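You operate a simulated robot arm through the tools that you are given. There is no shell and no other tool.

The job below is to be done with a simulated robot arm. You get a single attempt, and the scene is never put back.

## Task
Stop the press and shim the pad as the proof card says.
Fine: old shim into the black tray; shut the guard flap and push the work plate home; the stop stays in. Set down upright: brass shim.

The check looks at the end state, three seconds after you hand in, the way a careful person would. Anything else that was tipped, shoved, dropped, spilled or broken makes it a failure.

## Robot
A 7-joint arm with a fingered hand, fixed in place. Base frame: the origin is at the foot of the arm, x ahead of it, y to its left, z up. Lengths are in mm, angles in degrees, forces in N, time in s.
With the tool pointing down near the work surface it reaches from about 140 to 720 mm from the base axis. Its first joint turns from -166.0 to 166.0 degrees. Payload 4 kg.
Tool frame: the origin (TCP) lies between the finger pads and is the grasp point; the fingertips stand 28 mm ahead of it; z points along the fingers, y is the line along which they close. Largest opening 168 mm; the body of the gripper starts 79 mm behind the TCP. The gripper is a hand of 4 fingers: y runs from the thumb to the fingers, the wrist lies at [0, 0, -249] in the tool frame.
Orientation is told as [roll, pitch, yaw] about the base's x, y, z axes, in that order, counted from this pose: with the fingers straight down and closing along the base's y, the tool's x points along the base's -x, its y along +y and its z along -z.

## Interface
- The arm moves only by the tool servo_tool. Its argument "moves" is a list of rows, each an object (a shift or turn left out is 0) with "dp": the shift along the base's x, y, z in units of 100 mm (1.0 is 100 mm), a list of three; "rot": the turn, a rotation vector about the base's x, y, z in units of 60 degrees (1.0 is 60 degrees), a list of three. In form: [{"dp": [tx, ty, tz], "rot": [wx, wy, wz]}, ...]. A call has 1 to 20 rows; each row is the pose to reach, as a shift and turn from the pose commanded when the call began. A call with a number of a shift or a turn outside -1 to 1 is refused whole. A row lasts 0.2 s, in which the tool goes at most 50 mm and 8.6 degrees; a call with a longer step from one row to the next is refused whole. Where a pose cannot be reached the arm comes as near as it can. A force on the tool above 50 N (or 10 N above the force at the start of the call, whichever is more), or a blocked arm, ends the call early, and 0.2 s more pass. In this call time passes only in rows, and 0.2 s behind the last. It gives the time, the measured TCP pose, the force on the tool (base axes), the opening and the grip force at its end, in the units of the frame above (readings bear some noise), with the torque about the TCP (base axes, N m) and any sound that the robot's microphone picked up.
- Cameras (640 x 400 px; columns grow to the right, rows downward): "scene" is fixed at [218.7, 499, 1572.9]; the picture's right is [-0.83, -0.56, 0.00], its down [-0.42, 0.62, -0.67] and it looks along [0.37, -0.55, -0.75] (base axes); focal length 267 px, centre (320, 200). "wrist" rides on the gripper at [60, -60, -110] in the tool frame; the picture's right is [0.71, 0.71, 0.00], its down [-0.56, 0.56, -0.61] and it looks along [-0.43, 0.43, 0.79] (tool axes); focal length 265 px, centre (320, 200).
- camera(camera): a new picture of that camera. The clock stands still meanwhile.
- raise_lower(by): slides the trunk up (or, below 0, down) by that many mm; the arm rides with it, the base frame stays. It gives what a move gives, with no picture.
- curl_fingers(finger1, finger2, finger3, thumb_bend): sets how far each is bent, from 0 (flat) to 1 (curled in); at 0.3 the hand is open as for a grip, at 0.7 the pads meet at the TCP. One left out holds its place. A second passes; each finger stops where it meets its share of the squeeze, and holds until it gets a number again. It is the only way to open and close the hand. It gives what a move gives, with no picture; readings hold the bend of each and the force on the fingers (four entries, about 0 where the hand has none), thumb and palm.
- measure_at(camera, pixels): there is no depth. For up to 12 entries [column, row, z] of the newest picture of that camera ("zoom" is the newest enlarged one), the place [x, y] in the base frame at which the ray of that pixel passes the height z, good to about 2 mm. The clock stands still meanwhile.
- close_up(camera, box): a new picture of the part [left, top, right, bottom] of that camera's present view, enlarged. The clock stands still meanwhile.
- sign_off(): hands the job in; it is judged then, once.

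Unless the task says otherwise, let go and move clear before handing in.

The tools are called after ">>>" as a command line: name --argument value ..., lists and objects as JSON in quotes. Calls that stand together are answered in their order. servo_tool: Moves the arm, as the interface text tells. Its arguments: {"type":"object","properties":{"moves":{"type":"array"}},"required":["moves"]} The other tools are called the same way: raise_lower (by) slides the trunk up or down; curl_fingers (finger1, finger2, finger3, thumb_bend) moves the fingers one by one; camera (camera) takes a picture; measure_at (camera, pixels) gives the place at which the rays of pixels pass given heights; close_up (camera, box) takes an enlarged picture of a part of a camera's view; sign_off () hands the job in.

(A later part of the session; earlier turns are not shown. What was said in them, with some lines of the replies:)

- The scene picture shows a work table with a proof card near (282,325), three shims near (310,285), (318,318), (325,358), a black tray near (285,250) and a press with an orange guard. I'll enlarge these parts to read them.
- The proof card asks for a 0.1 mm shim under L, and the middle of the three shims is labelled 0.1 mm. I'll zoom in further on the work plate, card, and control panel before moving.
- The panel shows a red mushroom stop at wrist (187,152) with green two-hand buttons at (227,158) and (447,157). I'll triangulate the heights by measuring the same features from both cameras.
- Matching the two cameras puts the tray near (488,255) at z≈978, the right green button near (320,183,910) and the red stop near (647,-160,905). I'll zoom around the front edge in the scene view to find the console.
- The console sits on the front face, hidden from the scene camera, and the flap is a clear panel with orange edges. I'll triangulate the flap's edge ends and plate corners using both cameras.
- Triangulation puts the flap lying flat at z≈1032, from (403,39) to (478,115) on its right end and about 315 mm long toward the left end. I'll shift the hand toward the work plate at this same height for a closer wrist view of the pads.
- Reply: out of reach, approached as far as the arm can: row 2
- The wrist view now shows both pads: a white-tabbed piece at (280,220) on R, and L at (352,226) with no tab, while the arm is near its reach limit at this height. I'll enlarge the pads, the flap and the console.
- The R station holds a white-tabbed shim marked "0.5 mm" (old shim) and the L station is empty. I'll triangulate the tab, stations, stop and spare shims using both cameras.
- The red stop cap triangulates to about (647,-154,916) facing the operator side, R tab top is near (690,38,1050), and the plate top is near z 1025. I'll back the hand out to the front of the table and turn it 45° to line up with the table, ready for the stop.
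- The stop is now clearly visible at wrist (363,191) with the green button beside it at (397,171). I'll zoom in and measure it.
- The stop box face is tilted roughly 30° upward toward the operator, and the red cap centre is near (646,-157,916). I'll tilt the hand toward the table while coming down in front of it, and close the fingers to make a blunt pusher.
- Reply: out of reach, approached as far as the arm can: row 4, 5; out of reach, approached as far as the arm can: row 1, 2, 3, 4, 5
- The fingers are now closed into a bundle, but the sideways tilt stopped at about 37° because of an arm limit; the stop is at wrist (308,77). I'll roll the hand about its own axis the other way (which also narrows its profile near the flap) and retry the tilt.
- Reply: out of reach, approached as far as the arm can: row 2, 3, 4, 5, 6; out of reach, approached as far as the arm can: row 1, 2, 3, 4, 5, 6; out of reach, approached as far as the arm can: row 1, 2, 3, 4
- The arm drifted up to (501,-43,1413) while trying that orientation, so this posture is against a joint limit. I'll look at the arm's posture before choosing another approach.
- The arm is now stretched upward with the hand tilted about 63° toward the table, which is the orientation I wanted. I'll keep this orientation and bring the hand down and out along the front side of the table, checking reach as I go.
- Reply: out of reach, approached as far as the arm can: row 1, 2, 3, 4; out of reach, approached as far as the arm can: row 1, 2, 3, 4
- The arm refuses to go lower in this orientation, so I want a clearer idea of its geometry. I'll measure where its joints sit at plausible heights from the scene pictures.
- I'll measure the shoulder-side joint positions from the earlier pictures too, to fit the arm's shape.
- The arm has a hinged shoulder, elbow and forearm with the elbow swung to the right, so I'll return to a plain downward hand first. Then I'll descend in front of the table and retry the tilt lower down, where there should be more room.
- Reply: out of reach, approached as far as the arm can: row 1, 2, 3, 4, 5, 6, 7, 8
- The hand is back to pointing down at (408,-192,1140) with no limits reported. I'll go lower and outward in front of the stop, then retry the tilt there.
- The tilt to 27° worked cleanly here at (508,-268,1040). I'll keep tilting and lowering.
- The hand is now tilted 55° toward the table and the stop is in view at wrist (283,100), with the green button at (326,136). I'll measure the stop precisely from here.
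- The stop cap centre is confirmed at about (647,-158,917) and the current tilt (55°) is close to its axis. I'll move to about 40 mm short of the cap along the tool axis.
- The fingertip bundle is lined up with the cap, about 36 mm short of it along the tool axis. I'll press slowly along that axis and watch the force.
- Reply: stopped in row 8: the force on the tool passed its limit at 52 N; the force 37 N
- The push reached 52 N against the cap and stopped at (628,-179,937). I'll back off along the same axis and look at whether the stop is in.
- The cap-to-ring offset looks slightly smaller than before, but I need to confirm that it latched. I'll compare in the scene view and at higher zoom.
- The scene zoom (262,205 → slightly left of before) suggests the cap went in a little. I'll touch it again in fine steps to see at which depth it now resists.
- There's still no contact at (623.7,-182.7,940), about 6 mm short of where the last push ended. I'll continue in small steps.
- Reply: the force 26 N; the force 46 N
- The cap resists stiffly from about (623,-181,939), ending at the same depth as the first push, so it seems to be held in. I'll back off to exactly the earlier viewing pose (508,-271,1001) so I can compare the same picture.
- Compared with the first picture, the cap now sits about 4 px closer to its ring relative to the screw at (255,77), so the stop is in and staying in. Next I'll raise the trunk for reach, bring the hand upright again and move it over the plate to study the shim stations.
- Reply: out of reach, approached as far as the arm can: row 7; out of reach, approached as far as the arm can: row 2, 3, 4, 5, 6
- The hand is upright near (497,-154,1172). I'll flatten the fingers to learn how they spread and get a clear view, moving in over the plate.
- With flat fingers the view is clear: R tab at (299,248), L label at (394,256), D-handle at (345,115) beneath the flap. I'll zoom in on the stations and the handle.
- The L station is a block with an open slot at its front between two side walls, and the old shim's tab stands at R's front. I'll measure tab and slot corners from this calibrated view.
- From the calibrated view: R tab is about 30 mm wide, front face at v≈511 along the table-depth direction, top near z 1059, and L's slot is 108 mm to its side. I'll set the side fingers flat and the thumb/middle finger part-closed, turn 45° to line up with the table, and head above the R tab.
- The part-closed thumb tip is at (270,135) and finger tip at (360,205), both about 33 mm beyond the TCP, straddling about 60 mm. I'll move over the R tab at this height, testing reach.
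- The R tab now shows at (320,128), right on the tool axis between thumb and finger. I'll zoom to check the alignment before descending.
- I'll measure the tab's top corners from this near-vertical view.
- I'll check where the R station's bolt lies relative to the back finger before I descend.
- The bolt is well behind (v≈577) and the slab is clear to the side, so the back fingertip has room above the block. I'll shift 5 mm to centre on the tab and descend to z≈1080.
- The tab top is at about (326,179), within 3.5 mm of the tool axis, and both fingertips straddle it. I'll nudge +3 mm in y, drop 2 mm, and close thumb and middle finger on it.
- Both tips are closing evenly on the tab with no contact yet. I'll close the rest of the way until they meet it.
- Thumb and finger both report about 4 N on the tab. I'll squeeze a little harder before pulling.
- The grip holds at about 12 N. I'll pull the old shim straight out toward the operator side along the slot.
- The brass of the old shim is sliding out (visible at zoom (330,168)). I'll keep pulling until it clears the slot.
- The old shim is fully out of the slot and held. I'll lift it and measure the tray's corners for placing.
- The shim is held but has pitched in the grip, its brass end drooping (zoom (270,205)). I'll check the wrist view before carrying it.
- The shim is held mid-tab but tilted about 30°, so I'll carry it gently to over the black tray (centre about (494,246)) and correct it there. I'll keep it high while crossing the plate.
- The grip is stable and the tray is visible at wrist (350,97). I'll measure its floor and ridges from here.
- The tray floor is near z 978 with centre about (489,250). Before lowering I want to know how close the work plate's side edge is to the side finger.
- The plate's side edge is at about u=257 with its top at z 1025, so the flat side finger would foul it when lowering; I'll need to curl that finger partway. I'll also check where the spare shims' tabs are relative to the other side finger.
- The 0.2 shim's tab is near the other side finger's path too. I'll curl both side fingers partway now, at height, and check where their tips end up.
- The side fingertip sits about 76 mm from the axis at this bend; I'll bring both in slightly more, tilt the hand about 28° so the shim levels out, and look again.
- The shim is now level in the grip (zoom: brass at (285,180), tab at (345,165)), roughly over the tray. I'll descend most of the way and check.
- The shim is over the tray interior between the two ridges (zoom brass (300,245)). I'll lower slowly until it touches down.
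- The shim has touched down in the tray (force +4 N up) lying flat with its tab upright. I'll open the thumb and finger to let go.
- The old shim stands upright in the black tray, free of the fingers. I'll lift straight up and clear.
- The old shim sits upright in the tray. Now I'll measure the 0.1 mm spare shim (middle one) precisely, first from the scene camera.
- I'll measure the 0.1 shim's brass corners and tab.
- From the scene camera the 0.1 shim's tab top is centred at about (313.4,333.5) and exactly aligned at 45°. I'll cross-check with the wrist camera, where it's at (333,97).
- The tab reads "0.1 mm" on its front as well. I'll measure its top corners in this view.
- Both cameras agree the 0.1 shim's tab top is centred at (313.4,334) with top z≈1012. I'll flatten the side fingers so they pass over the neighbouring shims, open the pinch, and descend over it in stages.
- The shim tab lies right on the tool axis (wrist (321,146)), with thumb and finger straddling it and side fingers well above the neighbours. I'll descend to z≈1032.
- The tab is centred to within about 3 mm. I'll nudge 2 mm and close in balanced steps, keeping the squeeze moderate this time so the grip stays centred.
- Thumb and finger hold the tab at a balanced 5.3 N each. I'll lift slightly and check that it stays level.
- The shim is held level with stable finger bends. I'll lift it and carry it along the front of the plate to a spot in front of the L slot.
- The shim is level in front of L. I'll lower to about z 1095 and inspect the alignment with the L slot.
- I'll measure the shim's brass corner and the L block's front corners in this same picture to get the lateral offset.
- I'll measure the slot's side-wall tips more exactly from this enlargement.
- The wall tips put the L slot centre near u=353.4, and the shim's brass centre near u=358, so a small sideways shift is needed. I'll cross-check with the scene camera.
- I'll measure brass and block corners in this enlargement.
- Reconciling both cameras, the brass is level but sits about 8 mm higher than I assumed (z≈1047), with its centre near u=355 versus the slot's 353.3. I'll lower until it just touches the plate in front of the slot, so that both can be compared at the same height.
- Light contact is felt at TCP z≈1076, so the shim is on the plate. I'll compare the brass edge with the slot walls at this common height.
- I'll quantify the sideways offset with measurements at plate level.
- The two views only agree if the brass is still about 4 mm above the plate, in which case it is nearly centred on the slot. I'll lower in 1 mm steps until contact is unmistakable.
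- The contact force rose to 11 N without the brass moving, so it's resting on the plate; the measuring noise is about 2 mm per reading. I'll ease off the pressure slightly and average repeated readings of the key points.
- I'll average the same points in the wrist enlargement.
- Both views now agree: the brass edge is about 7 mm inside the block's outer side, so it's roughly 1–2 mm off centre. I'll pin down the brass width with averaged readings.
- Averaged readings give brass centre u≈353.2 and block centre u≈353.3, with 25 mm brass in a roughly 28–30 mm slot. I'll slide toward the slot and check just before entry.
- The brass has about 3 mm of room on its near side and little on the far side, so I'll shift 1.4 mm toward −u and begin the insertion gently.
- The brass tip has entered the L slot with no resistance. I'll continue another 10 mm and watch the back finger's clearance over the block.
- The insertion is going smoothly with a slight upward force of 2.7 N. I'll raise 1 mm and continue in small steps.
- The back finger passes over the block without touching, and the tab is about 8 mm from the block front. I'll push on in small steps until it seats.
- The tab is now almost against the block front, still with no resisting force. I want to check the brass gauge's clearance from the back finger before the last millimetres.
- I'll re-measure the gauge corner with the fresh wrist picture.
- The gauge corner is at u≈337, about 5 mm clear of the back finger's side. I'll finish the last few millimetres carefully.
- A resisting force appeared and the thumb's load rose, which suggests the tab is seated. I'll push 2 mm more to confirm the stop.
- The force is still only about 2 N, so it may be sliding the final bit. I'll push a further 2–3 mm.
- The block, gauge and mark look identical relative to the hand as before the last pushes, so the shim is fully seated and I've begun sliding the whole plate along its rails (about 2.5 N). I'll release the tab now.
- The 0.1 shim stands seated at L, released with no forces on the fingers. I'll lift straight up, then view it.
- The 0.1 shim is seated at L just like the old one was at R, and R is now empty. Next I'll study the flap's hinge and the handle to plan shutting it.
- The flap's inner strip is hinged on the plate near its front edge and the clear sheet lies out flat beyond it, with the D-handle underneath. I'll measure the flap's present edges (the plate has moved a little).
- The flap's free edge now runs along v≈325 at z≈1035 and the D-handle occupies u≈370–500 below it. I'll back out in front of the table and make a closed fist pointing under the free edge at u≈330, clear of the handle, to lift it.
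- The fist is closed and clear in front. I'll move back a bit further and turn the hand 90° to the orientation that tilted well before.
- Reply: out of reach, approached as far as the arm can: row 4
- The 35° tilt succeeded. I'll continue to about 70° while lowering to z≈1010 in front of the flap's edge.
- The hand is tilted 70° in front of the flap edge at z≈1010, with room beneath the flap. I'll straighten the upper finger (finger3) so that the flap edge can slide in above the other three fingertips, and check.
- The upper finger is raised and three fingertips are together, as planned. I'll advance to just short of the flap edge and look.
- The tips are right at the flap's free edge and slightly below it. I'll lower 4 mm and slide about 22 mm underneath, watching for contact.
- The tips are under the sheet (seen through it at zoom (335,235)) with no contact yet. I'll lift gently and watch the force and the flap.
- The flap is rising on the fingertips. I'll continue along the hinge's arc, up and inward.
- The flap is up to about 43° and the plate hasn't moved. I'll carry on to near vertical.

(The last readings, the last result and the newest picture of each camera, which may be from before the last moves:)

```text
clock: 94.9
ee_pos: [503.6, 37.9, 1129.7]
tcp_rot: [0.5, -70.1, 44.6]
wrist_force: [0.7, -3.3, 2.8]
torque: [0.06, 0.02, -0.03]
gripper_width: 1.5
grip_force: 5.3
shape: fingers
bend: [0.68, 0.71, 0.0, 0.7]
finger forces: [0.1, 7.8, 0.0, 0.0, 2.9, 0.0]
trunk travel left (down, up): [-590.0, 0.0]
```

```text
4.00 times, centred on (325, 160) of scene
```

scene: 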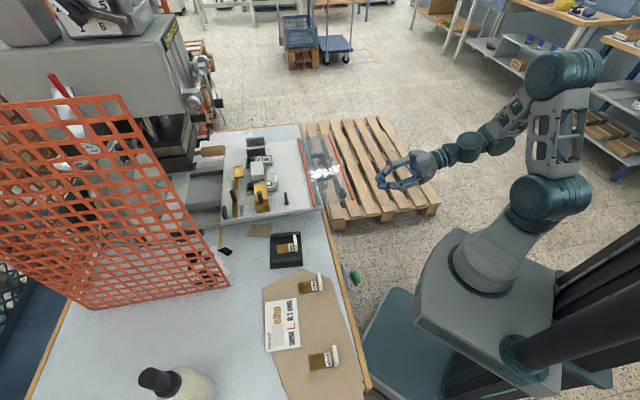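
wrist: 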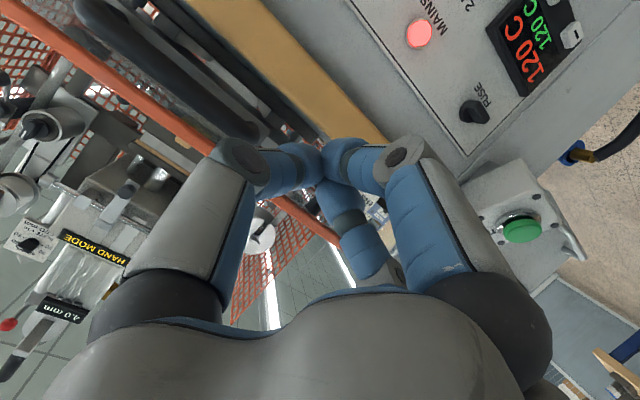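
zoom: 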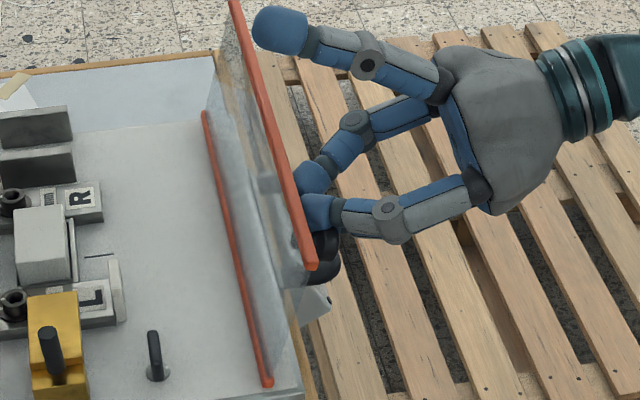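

The flap is at about 80°. I'll push inward a bit further to bring it to vertical and see where it stops.

>>> servo_tool --moves '[{"dp": [0.04, 0.04, 0.0]}, {"dp": [0.08, 0.08, 0.0]}, {"dp": [0.12, 0.12, 0.0]}, {"dp": [0.16, 0.16, 0.0]}]'

>>> close_up --camera "scene" --box '[270, 110, 380, 210]'

```text
clock: 95.9
ee_pos: [518.3, 54.6, 1127.8]
tcp_rot: [0.5, -70.0, 44.6]
wrist_force: [1.5, -5.3, 4.4]
torque: [0.05, 0.01, -0.06]
gripper_width: 2.0
grip_force: 5.5
shape: fingers
bend: [0.68, 0.71, 0.0, 0.7]
finger forces: [0.0, 10.4, 0.1, 0.0, 0.0, 0.0]
trunk travel left (down, up): [-590.0, 0.0]
```

```text
4.00 times, centred on (325, 160) of scene
```

zoom: 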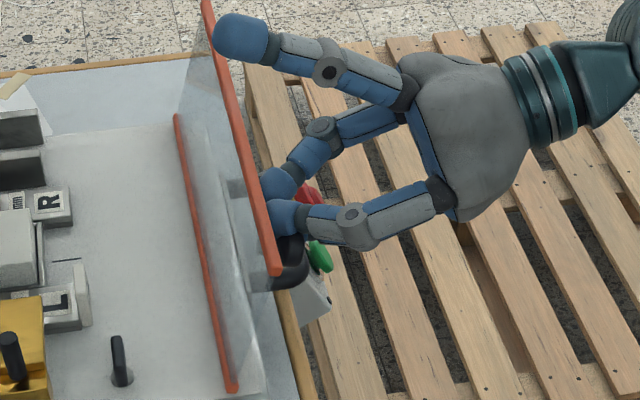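

The plate is now sliding with the flap at about 75°, since the plate moves more easily than the hinge. I'll keep pushing in the same direction so the plate goes home first, and then the flap can close against it.

>>> servo_tool --moves '[{"dp": [0.07, 0.07, 0.0]}, {"dp": [0.14, 0.14, 0.0]}, {"dp": [0.21, 0.21, 0.0]}, {"dp": [0.28, 0.28, 0.0]}]'

>>> close_up --camera "scene" --box '[220, 100, 360, 220]'

```text
clock: 96.9
ee_pos: [548.0, 82.4, 1130.4]
tcp_rot: [0.7, -70.1, 44.6]
wrist_force: [1.2, -3.8, 2.7]
torque: [0.03, 0.03, 0.0]
gripper_width: 2.6
grip_force: 3.9
shape: fingers
bend: [0.68, 0.71, 0.0, 0.7]
finger forces: [0.1, 8.2, 0.0, 0.1, 0.1, 0.0]
trunk travel left (down, up): [-590.0, 0.0]
```

```text
3.33 times, centred on (290, 160) of scene
```

zoom: 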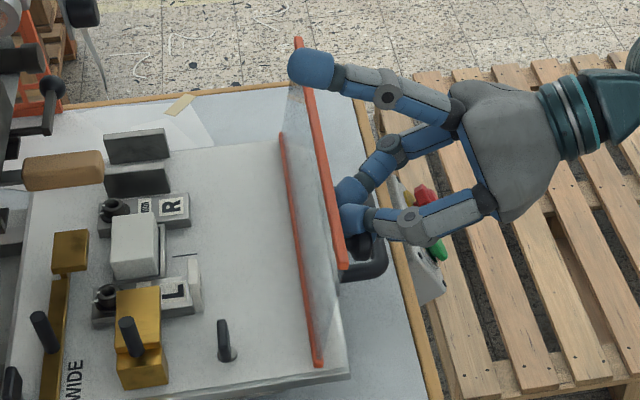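

The plate keeps sliding in smoothly, but I want to be sure the wooden handle at zoom (65,170) won't be struck by the side lays. I'll look closer at that area first.

>>> close_up --camera "scene" --box '[190, 120, 280, 220]'

>>> camera --camera "wrist"

```text
4.00 times, centred on (235, 170) of scene
```

zoom: 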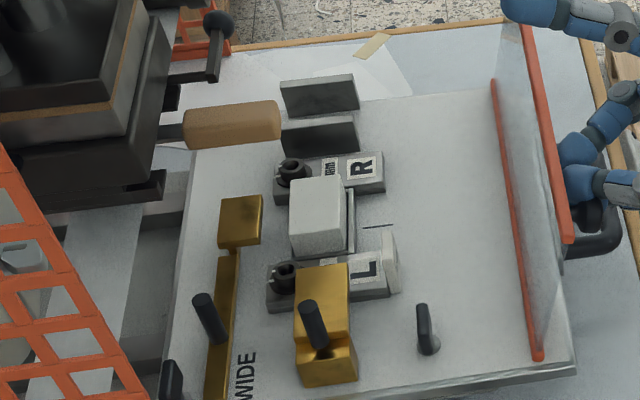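

```text
taken
```

wrist: 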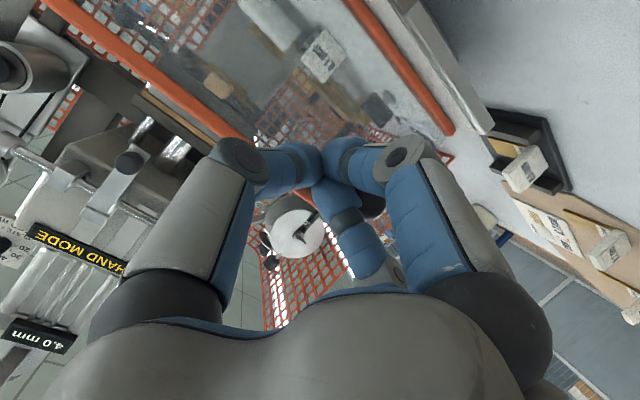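

I think the wooden handle's end shows in the wrist view at (217,85). I'll triangulate its height.

>>> measure_at --camera "wrist" --pixels '[[217, 85, 1060], [217, 85, 1080], [217, 85, 1100], [217, 85, 1120], [217, 85, 1140]]'

>>> measure_at --camera "scene" --pixels '[[224.5, 150, 1060], [224.5, 150, 1080], [224.5, 150, 1100], [224.5, 150, 1120], [224.5, 150, 1140], [224.5, 150, 1160]]'

>>> close_up --camera "wrist" --box '[120, 20, 420, 190]'

```text
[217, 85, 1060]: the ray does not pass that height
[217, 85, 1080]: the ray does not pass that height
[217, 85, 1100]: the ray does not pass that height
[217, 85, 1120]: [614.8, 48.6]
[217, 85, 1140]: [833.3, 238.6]
```

```text
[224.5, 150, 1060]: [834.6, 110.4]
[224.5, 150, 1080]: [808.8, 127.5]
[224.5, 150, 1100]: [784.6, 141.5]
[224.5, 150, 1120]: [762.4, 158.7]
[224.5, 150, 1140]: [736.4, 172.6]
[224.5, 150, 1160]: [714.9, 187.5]
```

```text
2.13 times, centred on (270, 105) of wrist
```

zoom: 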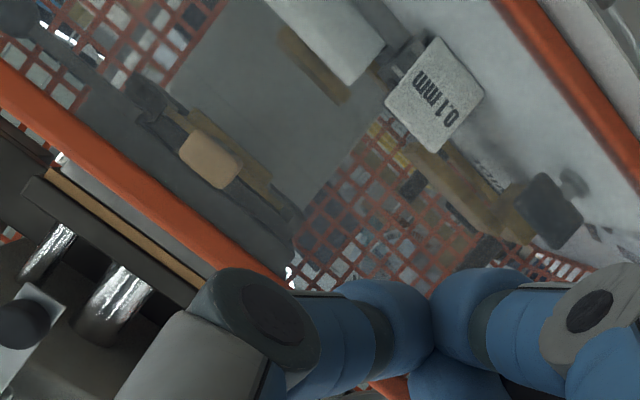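

The wooden handle is at z≈1132, well above the pads and lays, so the plate passes beneath it. I'll continue pushing in steps.

>>> servo_tool --moves '[{"dp": [0.07, 0.07, 0.0]}, {"dp": [0.14, 0.14, 0.0]}, {"dp": [0.21, 0.21, 0.0]}]'

>>> close_up --camera "scene" --box '[190, 100, 330, 220]'

```text
clock: 97.7
ee_pos: [567.4, 102.8, 1129.6]
tcp_rot: [0.5, -70.0, 44.6]
wrist_force: [-0.2, -3.0, 3.8]
torque: [0.04, 0.0, 0.03]
gripper_width: 2.4
grip_force: 3.9
shape: fingers
bend: [0.68, 0.71, 0.0, 0.7]
finger forces: [0.0, 7.2, 0.0, 0.1, 0.1, 0.1]
trunk travel left (down, up): [-590.0, 0.0]
```

```text
3.33 times, centred on (260, 160) of scene
```

zoom: 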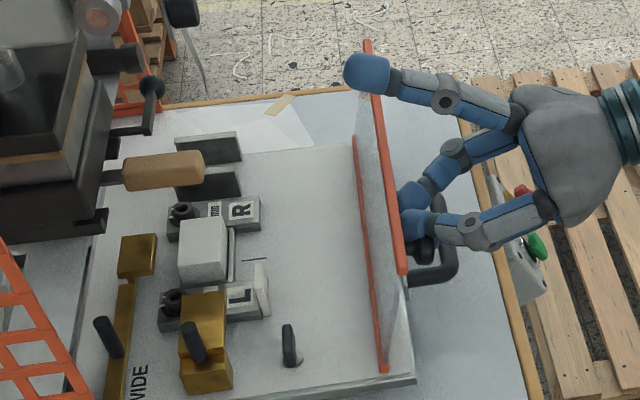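

The plate is moving freely at about 4 N. I'll continue.

>>> servo_tool --moves '[{"dp": [0.07, 0.07, 0.0]}, {"dp": [0.14, 0.14, 0.0]}, {"dp": [0.21, 0.21, 0.0]}, {"dp": [0.28, 0.28, 0.0]}]'

>>> close_up --camera "scene" --box '[170, 90, 330, 220]'

```text
clock: 98.7
ee_pos: [596.6, 131.8, 1129.2]
tcp_rot: [0.7, -70.0, 44.6]
wrist_force: [0.9, -4.5, 4.0]
torque: [0.05, 0.07, 0.0]
gripper_width: 2.2
grip_force: 5.3
shape: fingers
bend: [0.68, 0.71, 0.0, 0.7]
finger forces: [0.1, 9.2, 0.1, 0.1, 0.0, 0.1]
trunk travel left (down, up): [-590.0, 0.0]
```

```text
3.08 times, centred on (250, 155) of scene
```

zoom: 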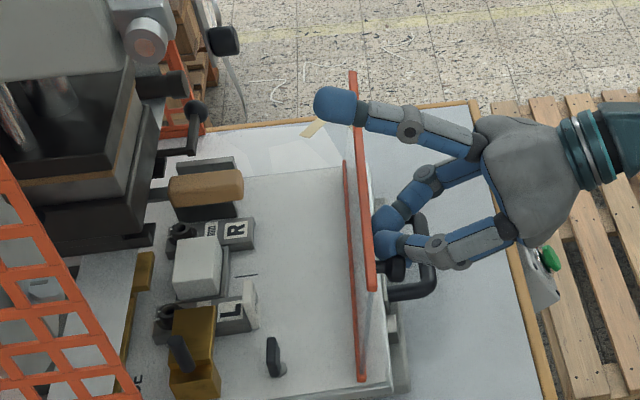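

Still sliding freely; the pads are approaching the press head. I'll continue.

>>> servo_tool --moves '[{"dp": [0.07, 0.07, 0.0]}, {"dp": [0.14, 0.14, 0.0]}, {"dp": [0.21, 0.21, 0.0]}]'

>>> close_up --camera "scene" --box '[150, 80, 310, 220]'

```text
clock: 99.5
ee_pos: [617.3, 152.5, 1130.7]
tcp_rot: [0.6, -70.1, 44.5]
wrist_force: [1.2, -6.0, 7.6]
torque: [0.13, 0.07, 0.01]
gripper_width: 2.4
grip_force: 6.8
shape: fingers
bend: [0.68, 0.71, 0.0, 0.7]
finger forces: [0.0, 13.6, 0.0, 0.0, 0.0, 0.0]
trunk travel left (down, up): [-590.0, 0.0]
```

```text
2.86 times, centred on (230, 150) of scene
```

zoom: 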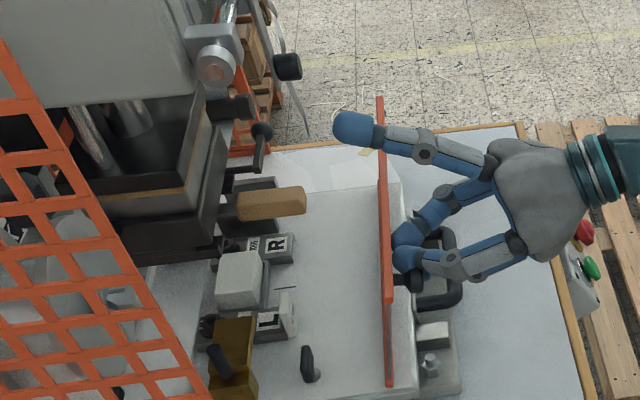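

The force is up a little (about 9 N) but the plate is still moving in. I'll continue in smaller steps.

>>> servo_tool --moves '[{"dp": [0.05, 0.05, 0.0]}, {"dp": [0.1, 0.1, 0.0]}, {"dp": [0.15, 0.15, 0.0]}]'

>>> close_up --camera "scene" --box '[150, 80, 310, 220]'

```text
clock: 100.3
ee_pos: [632.2, 169.0, 1129.0]
tcp_rot: [0.7, -69.9, 44.5]
wrist_force: [0.4, -3.9, 1.6]
torque: [0.03, -0.01, 0.0]
gripper_width: 2.7
grip_force: 4.4
shape: fingers
bend: [0.68, 0.71, 0.0, 0.7]
finger forces: [0.1, 8.9, 0.1, 0.1, 0.0, 0.0]
trunk travel left (down, up): [-590.0, 0.0]
```

```text
2.86 times, centred on (230, 150) of scene
```

zoom: 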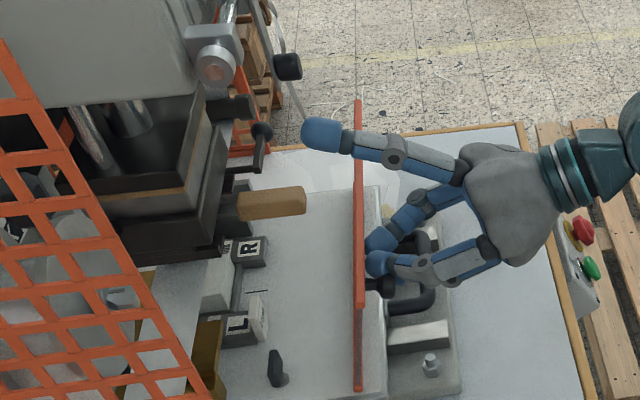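

The plate is still sliding in (pads now entering beneath the head) and the flap is still about 48 mm short of the wooden handle. I'll go on in smaller increments.

>>> servo_tool --moves '[{"dp": [0.04, 0.04, 0.0]}, {"dp": [0.08, 0.08, 0.0]}, {"dp": [0.11, 0.11, 0.0]}]'

>>> close_up --camera "scene" --box '[150, 80, 310, 220]'

```text
clock: 101.1
ee_pos: [643.1, 176.4, 1125.2]
tcp_rot: [0.9, -69.5, 44.1]
wrist_force: [0.1, -8.6, 0.0]
torque: [-0.03, -0.01, 0.07]
gripper_width: 3.2
grip_force: 6.4
shape: fingers
bend: [0.68, 0.72, 0.0, 0.69]
finger forces: [0.0, 13.7, 0.1, 0.0, 0.1, 0.0]
trunk travel left (down, up): [-590.0, 0.0]
```

```text
2.86 times, centred on (230, 150) of scene
```

zoom: 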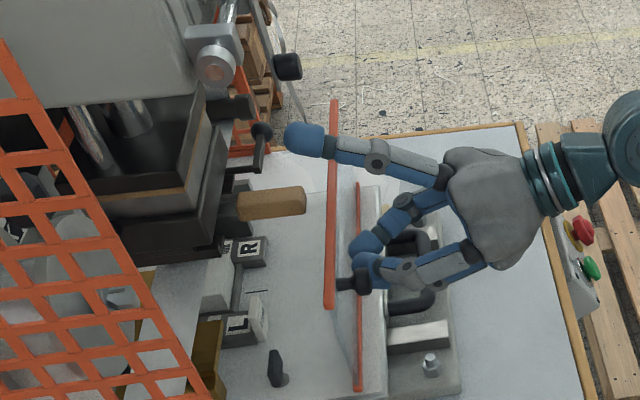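

The plate has now stopped (R label unchanged at (250,250)) while the flap rotated up to about vertical, so the plate looks home. I'll push the flap a little more to find its stop.

>>> servo_tool --moves '[{"dp": [0.03, 0.03, 0.0]}, {"dp": [0.06, 0.06, 0.0]}]'

>>> close_up --camera "scene" --box '[150, 80, 310, 220]'

>>> close_up --camera "scene" --box '[215, 140, 285, 225]'

```text
clock: 101.7
ee_pos: [648.3, 182.3, 1131.1]
tcp_rot: [0.3, -70.4, 44.6]
wrist_force: [-6.1, -19.6, 3.7]
torque: [0.02, 0.12, 0.4]
gripper_width: 4.8
grip_force: 10.0
shape: fingers
bend: [0.68, 0.73, 0.0, 0.68]
finger forces: [0.0, 19.8, 0.0, 0.0, 0.0, 0.0]
trunk travel left (down, up): [-590.0, 0.0]
```

```text
2.86 times, centred on (230, 150) of scene
```

zoom: 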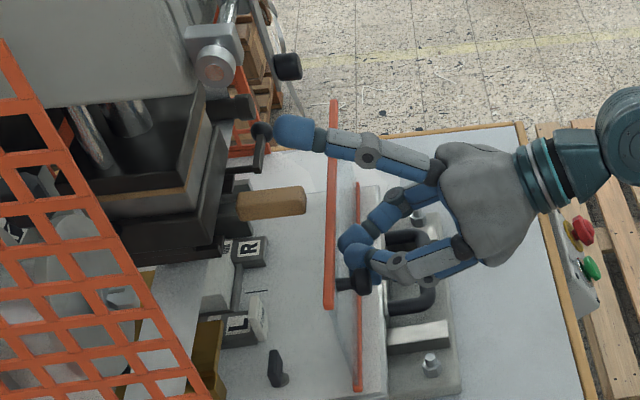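

```text
4.71 times, centred on (250, 182) of scene
```

zoom: 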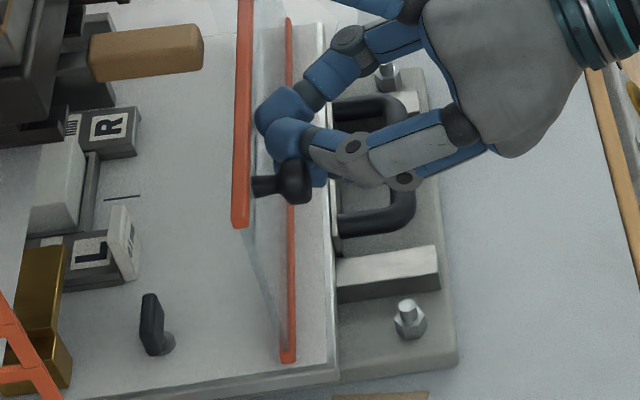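

Both are at hard stops now (20 N with no further motion): the plate is home and the flap stands shut. The flap's own knob is beside my finger at zoom (290,180), so I'll ease off, step sideways away from it, then retreat.

>>> servo_tool --moves '[{"dp": [-0.02, -0.02, 0.0]}, {"dp": [-0.03, -0.05, 0.0]}, {"dp": [0.03, -0.11, 0.0]}, {"dp": [0.07, -0.15, 0.0]}]'

>>> close_up --camera "scene" --box '[215, 140, 285, 225]'

```text
clock: 102.7
ee_pos: [656.4, 171.3, 1130.5]
tcp_rot: [0.6, -70.1, 44.7]
wrist_force: [-0.3, -0.3, -0.4]
torque: [-0.03, 0.0, 0.0]
gripper_width: 2.2
grip_force: 0.1
shape: fingers
bend: [0.68, 0.7, 0.0, 0.69]
finger forces: [0.0, 0.0, 0.0, 0.1, 0.0, 0.0]
trunk travel left (down, up): [-590.0, 0.0]
```

```text
4.71 times, centred on (250, 182) of scene
```

zoom: 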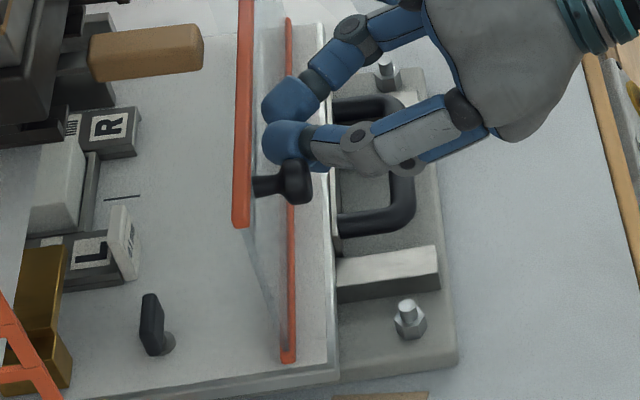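

The forces are zero and the flap stays upright. I'll retreat straight back.

>>> servo_tool --moves '[{"dp": [-0.1, -0.1, 0.0]}, {"dp": [-0.3, -0.3, 0.0]}, {"dp": [-0.55, -0.55, 0.02]}, {"dp": [-0.85, -0.85, 0.02]}]'

>>> close_up --camera "scene" --box '[150, 80, 310, 220]'

>>> camera --camera "wrist"

>>> camera --camera "scene"

```text
clock: 103.7
ee_pos: [567.9, 85.5, 1132.6]
tcp_rot: [0.4, -70.0, 44.8]
wrist_force: [0.2, 0.5, -0.4]
torque: [-0.02, 0.0, -0.01]
gripper_width: 2.1
grip_force: 0.0
shape: fingers
bend: [0.68, 0.7, 0.0, 0.69]
finger forces: [0.1, 0.0, 0.1, 0.1, 0.0, 0.0]
trunk travel left (down, up): [-590.0, 0.0]
```

```text
2.86 times, centred on (230, 150) of scene
```

zoom: 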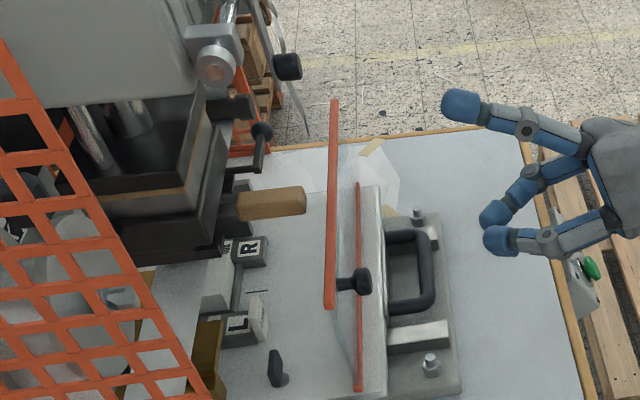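

```text
taken
```

wrist: 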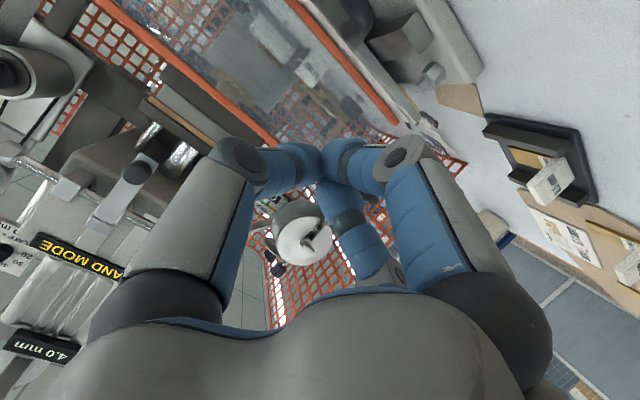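

```text
taken
```

scene: 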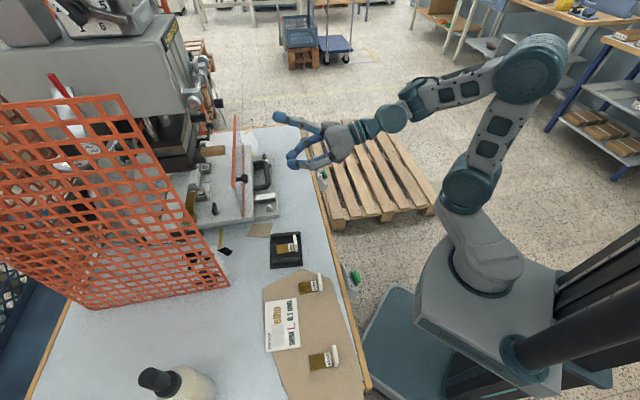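

The flap stays upright on its own and the plate is in. I'll zoom in around the press head to confirm that nothing is fouling and that the plate is really home.

>>> close_up --camera "scene" --box '[170, 110, 260, 220]'

>>> close_up --camera "scene" --box '[200, 150, 260, 210]'

>>> close_up --camera "wrist" --box '[120, 0, 460, 170]'

>>> close_up --camera "scene" --box '[240, 180, 345, 290]'

```text
3.64 times, centred on (215, 165) of scene
```

zoom: 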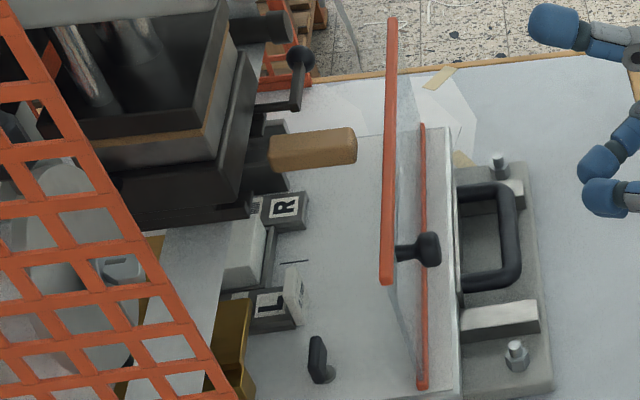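

```text
6.67 times, centred on (230, 180) of scene
```

zoom: 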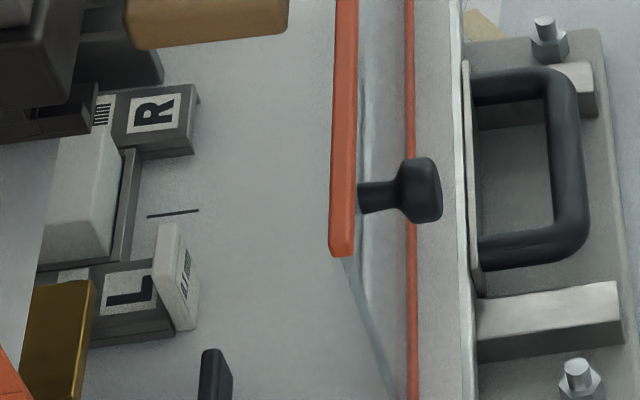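

```text
1.88 times, centred on (290, 85) of wrist
```

zoom: 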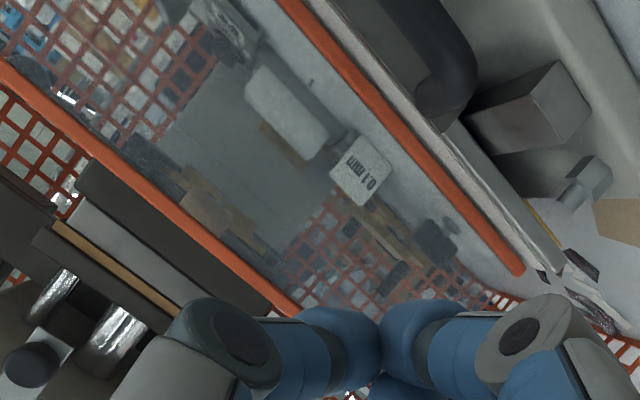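

```text
3.64 times, centred on (292, 235) of scene
```

zoom: 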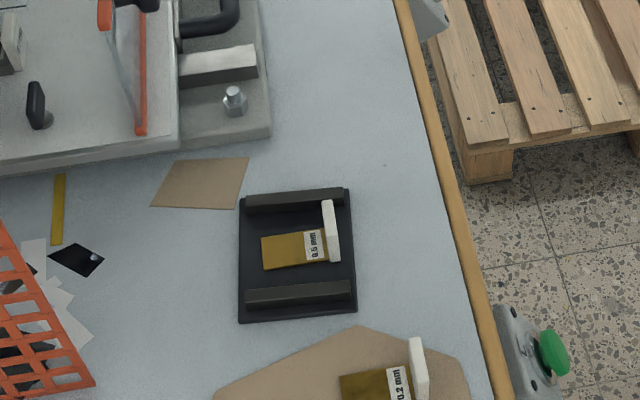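

The plate, flap and tray all look right. I'll check the L shim's seating closely, and the stop's state.

>>> close_up --camera "scene" --box '[205, 175, 235, 205]'

>>> close_up --camera "scene" --box '[305, 150, 345, 190]'

>>> close_up --camera "scene" --box '[205, 155, 235, 180]'

```text
13.33 times, centred on (220, 190) of scene
```

zoom: 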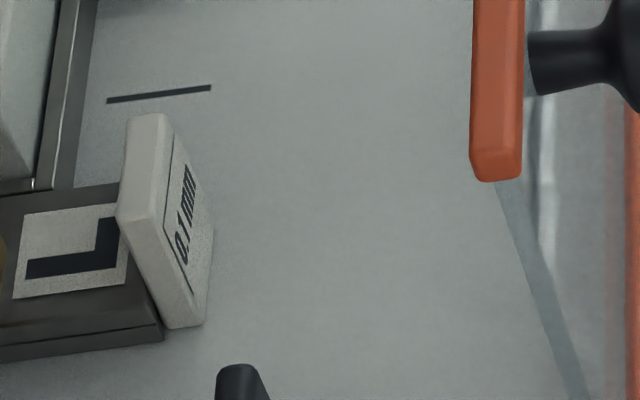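

```text
10.00 times, centred on (325, 170) of scene
```

zoom: 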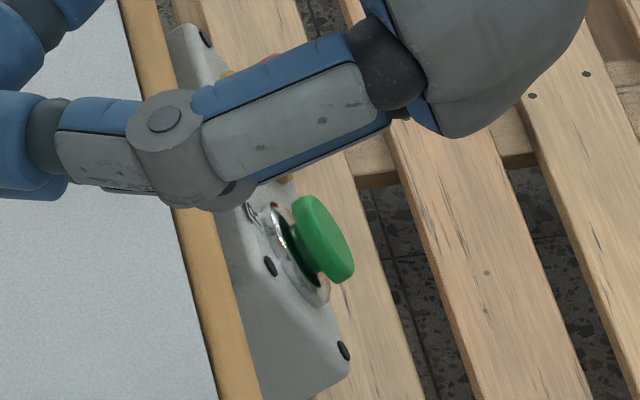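

```text
16.00 times, centred on (220, 168) of scene
```

zoom: 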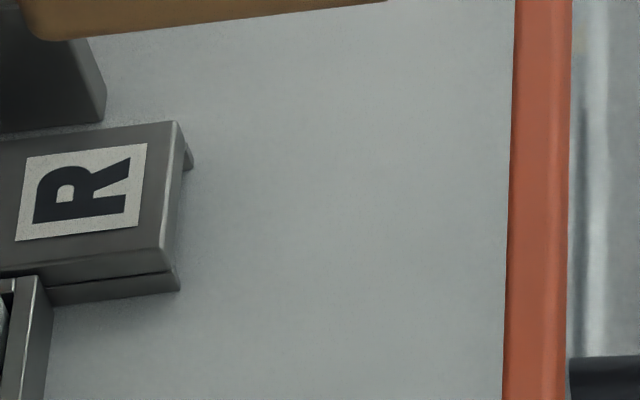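

The 0.1 shim's tab sits tight against the L block, and R is empty. I'll pull the arm well clear and check the red stop once more.

>>> servo_tool --moves '[{"dp": [-0.25, -0.25, 0.03]}, {"dp": [-0.5, -0.5, 0.06]}, {"dp": [-0.75, -0.75, 0.1]}, {"dp": [-1.0, -1.0, 0.1]}]'

>>> servo_tool --moves '[{"dp": [-0.25, -0.25, 0.0]}, {"dp": [-0.5, -0.5, 0.0]}, {"dp": [-0.6, -0.7, 0.0]}]'

>>> camera --camera "scene"

>>> close_up --camera "scene" --box '[300, 140, 350, 190]'

>>> camera --camera "wrist"

```text
clock: 104.7
ee_pos: [469.5, -13.9, 1141.1]
tcp_rot: [0.7, -70.2, 44.7]
wrist_force: [0.5, -0.5, -0.8]
torque: [-0.01, -0.01, 0.01]
gripper_width: 1.9
grip_force: 0.0
shape: fingers
bend: [0.68, 0.7, 0.0, 0.7]
finger forces: [0.1, 0.1, 0.0, 0.0, 0.0, 0.1]
trunk travel left (down, up): [-590.0, 0.0]
```

```text
clock: 105.5
ee_pos: [409.1, -85.1, 1140.9]
tcp_rot: [0.6, -70.0, 44.6]
wrist_force: [0.0, -0.6, -0.4]
torque: [0.01, 0.02, -0.02]
gripper_width: 1.8
grip_force: 0.1
shape: fingers
bend: [0.68, 0.7, 0.0, 0.7]
finger forces: [0.0, 0.1, 0.1, 0.1, 0.1, 0.0]
trunk travel left (down, up): [-590.0, 0.0]
```

```text
taken
```

scene: 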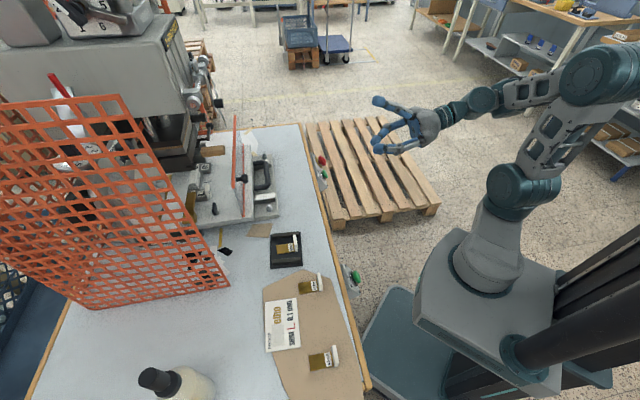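

```text
8.00 times, centred on (325, 165) of scene
```

zoom: 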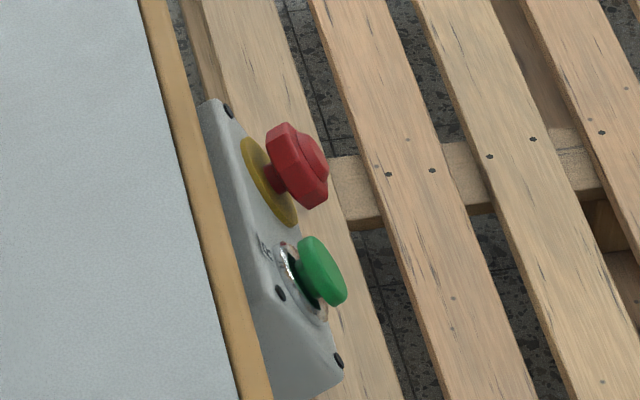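

```text
taken
```

wrist: 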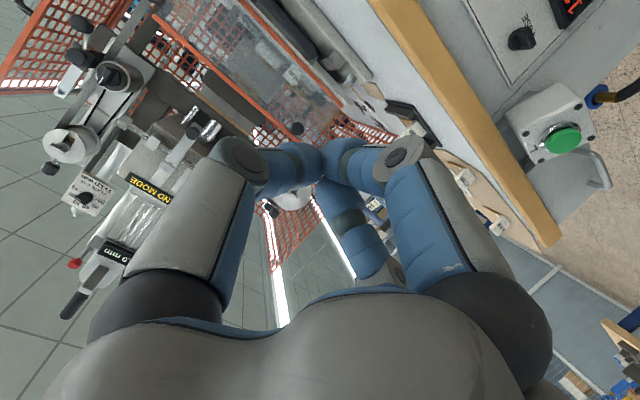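

The stop's cap is visibly in compared with the start, the spare shims and tray are undisturbed, and the flap and plate hold. I'll take one last close look beside the head and mesh guard to make sure nothing on the plate got shoved.

>>> close_up --camera "scene" --box '[150, 170, 240, 230]'

>>> close_up --camera "wrist" --box '[180, 0, 420, 160]'

>>> close_up --camera "scene" --box '[250, 220, 350, 380]'

```text
6.67 times, centred on (195, 200) of scene
```

zoom: 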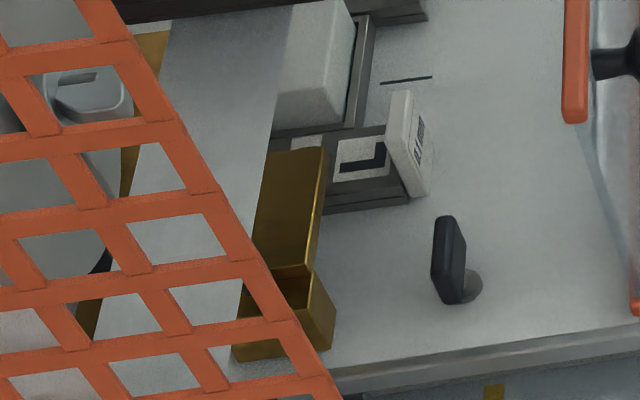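

```text
2.50 times, centred on (300, 80) of wrist
```

zoom: 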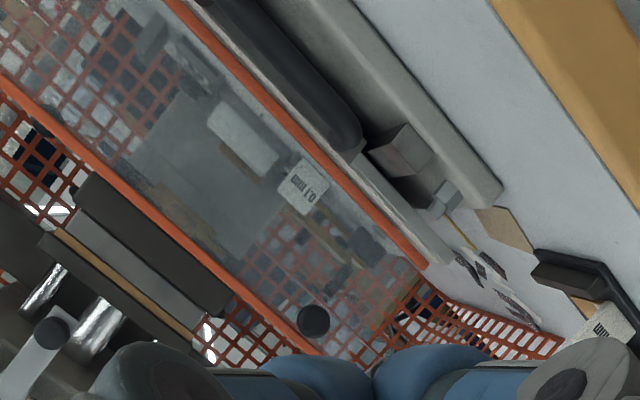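

```text
2.50 times, centred on (300, 300) of scene
```

zoom: 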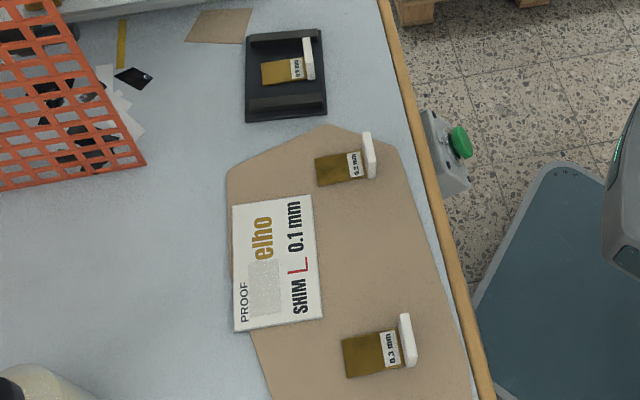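

The shim, gauge, card and spare shims are all where they should be, and the arm is clear with nothing held. The stop is pressed in, the 0.1 mm shim is at L, the old one stands in the tray, the plate is home and the flap is shut, so I'll hand in.

>>> sign_off

```text
The job is handed in.
```

The press is stopped, the L pad is shimmed with the 0.1 mm brass shim the proof card calls for, and the job is handed in. I don't have the check's result.

- **Stop:** I pressed the red emergency stop, and the cap stayed in by roughly 5 mm after I let go. A second press at about 46 N did not move it further. The MAINS lamp and the temperature display were still lit when I last saw them, so the evidence that it is in is its position and how stiff it felt.
- **Old shim:** The 0.5 mm shim was in the R station. I pulled it out and set it upright in the black tray.
- **New shim:** The 0.1 mm shim is fully in the L slot, with its tab upright against the block. The 0.2 mm and 0.3 mm spares and the proof card are undisturbed.
- **Plate:** I pushed the work plate about 200 mm along its rails. It then held against about 18 N, and nothing in view was fouling it, so I took that as home.
- **Flap:** The guard flap stands upright at its stop and stayed there after I backed away. The pushing was done through the flap, so the plate moved in first and the flap closed last.

The arm is clear of the table and holding nothing.
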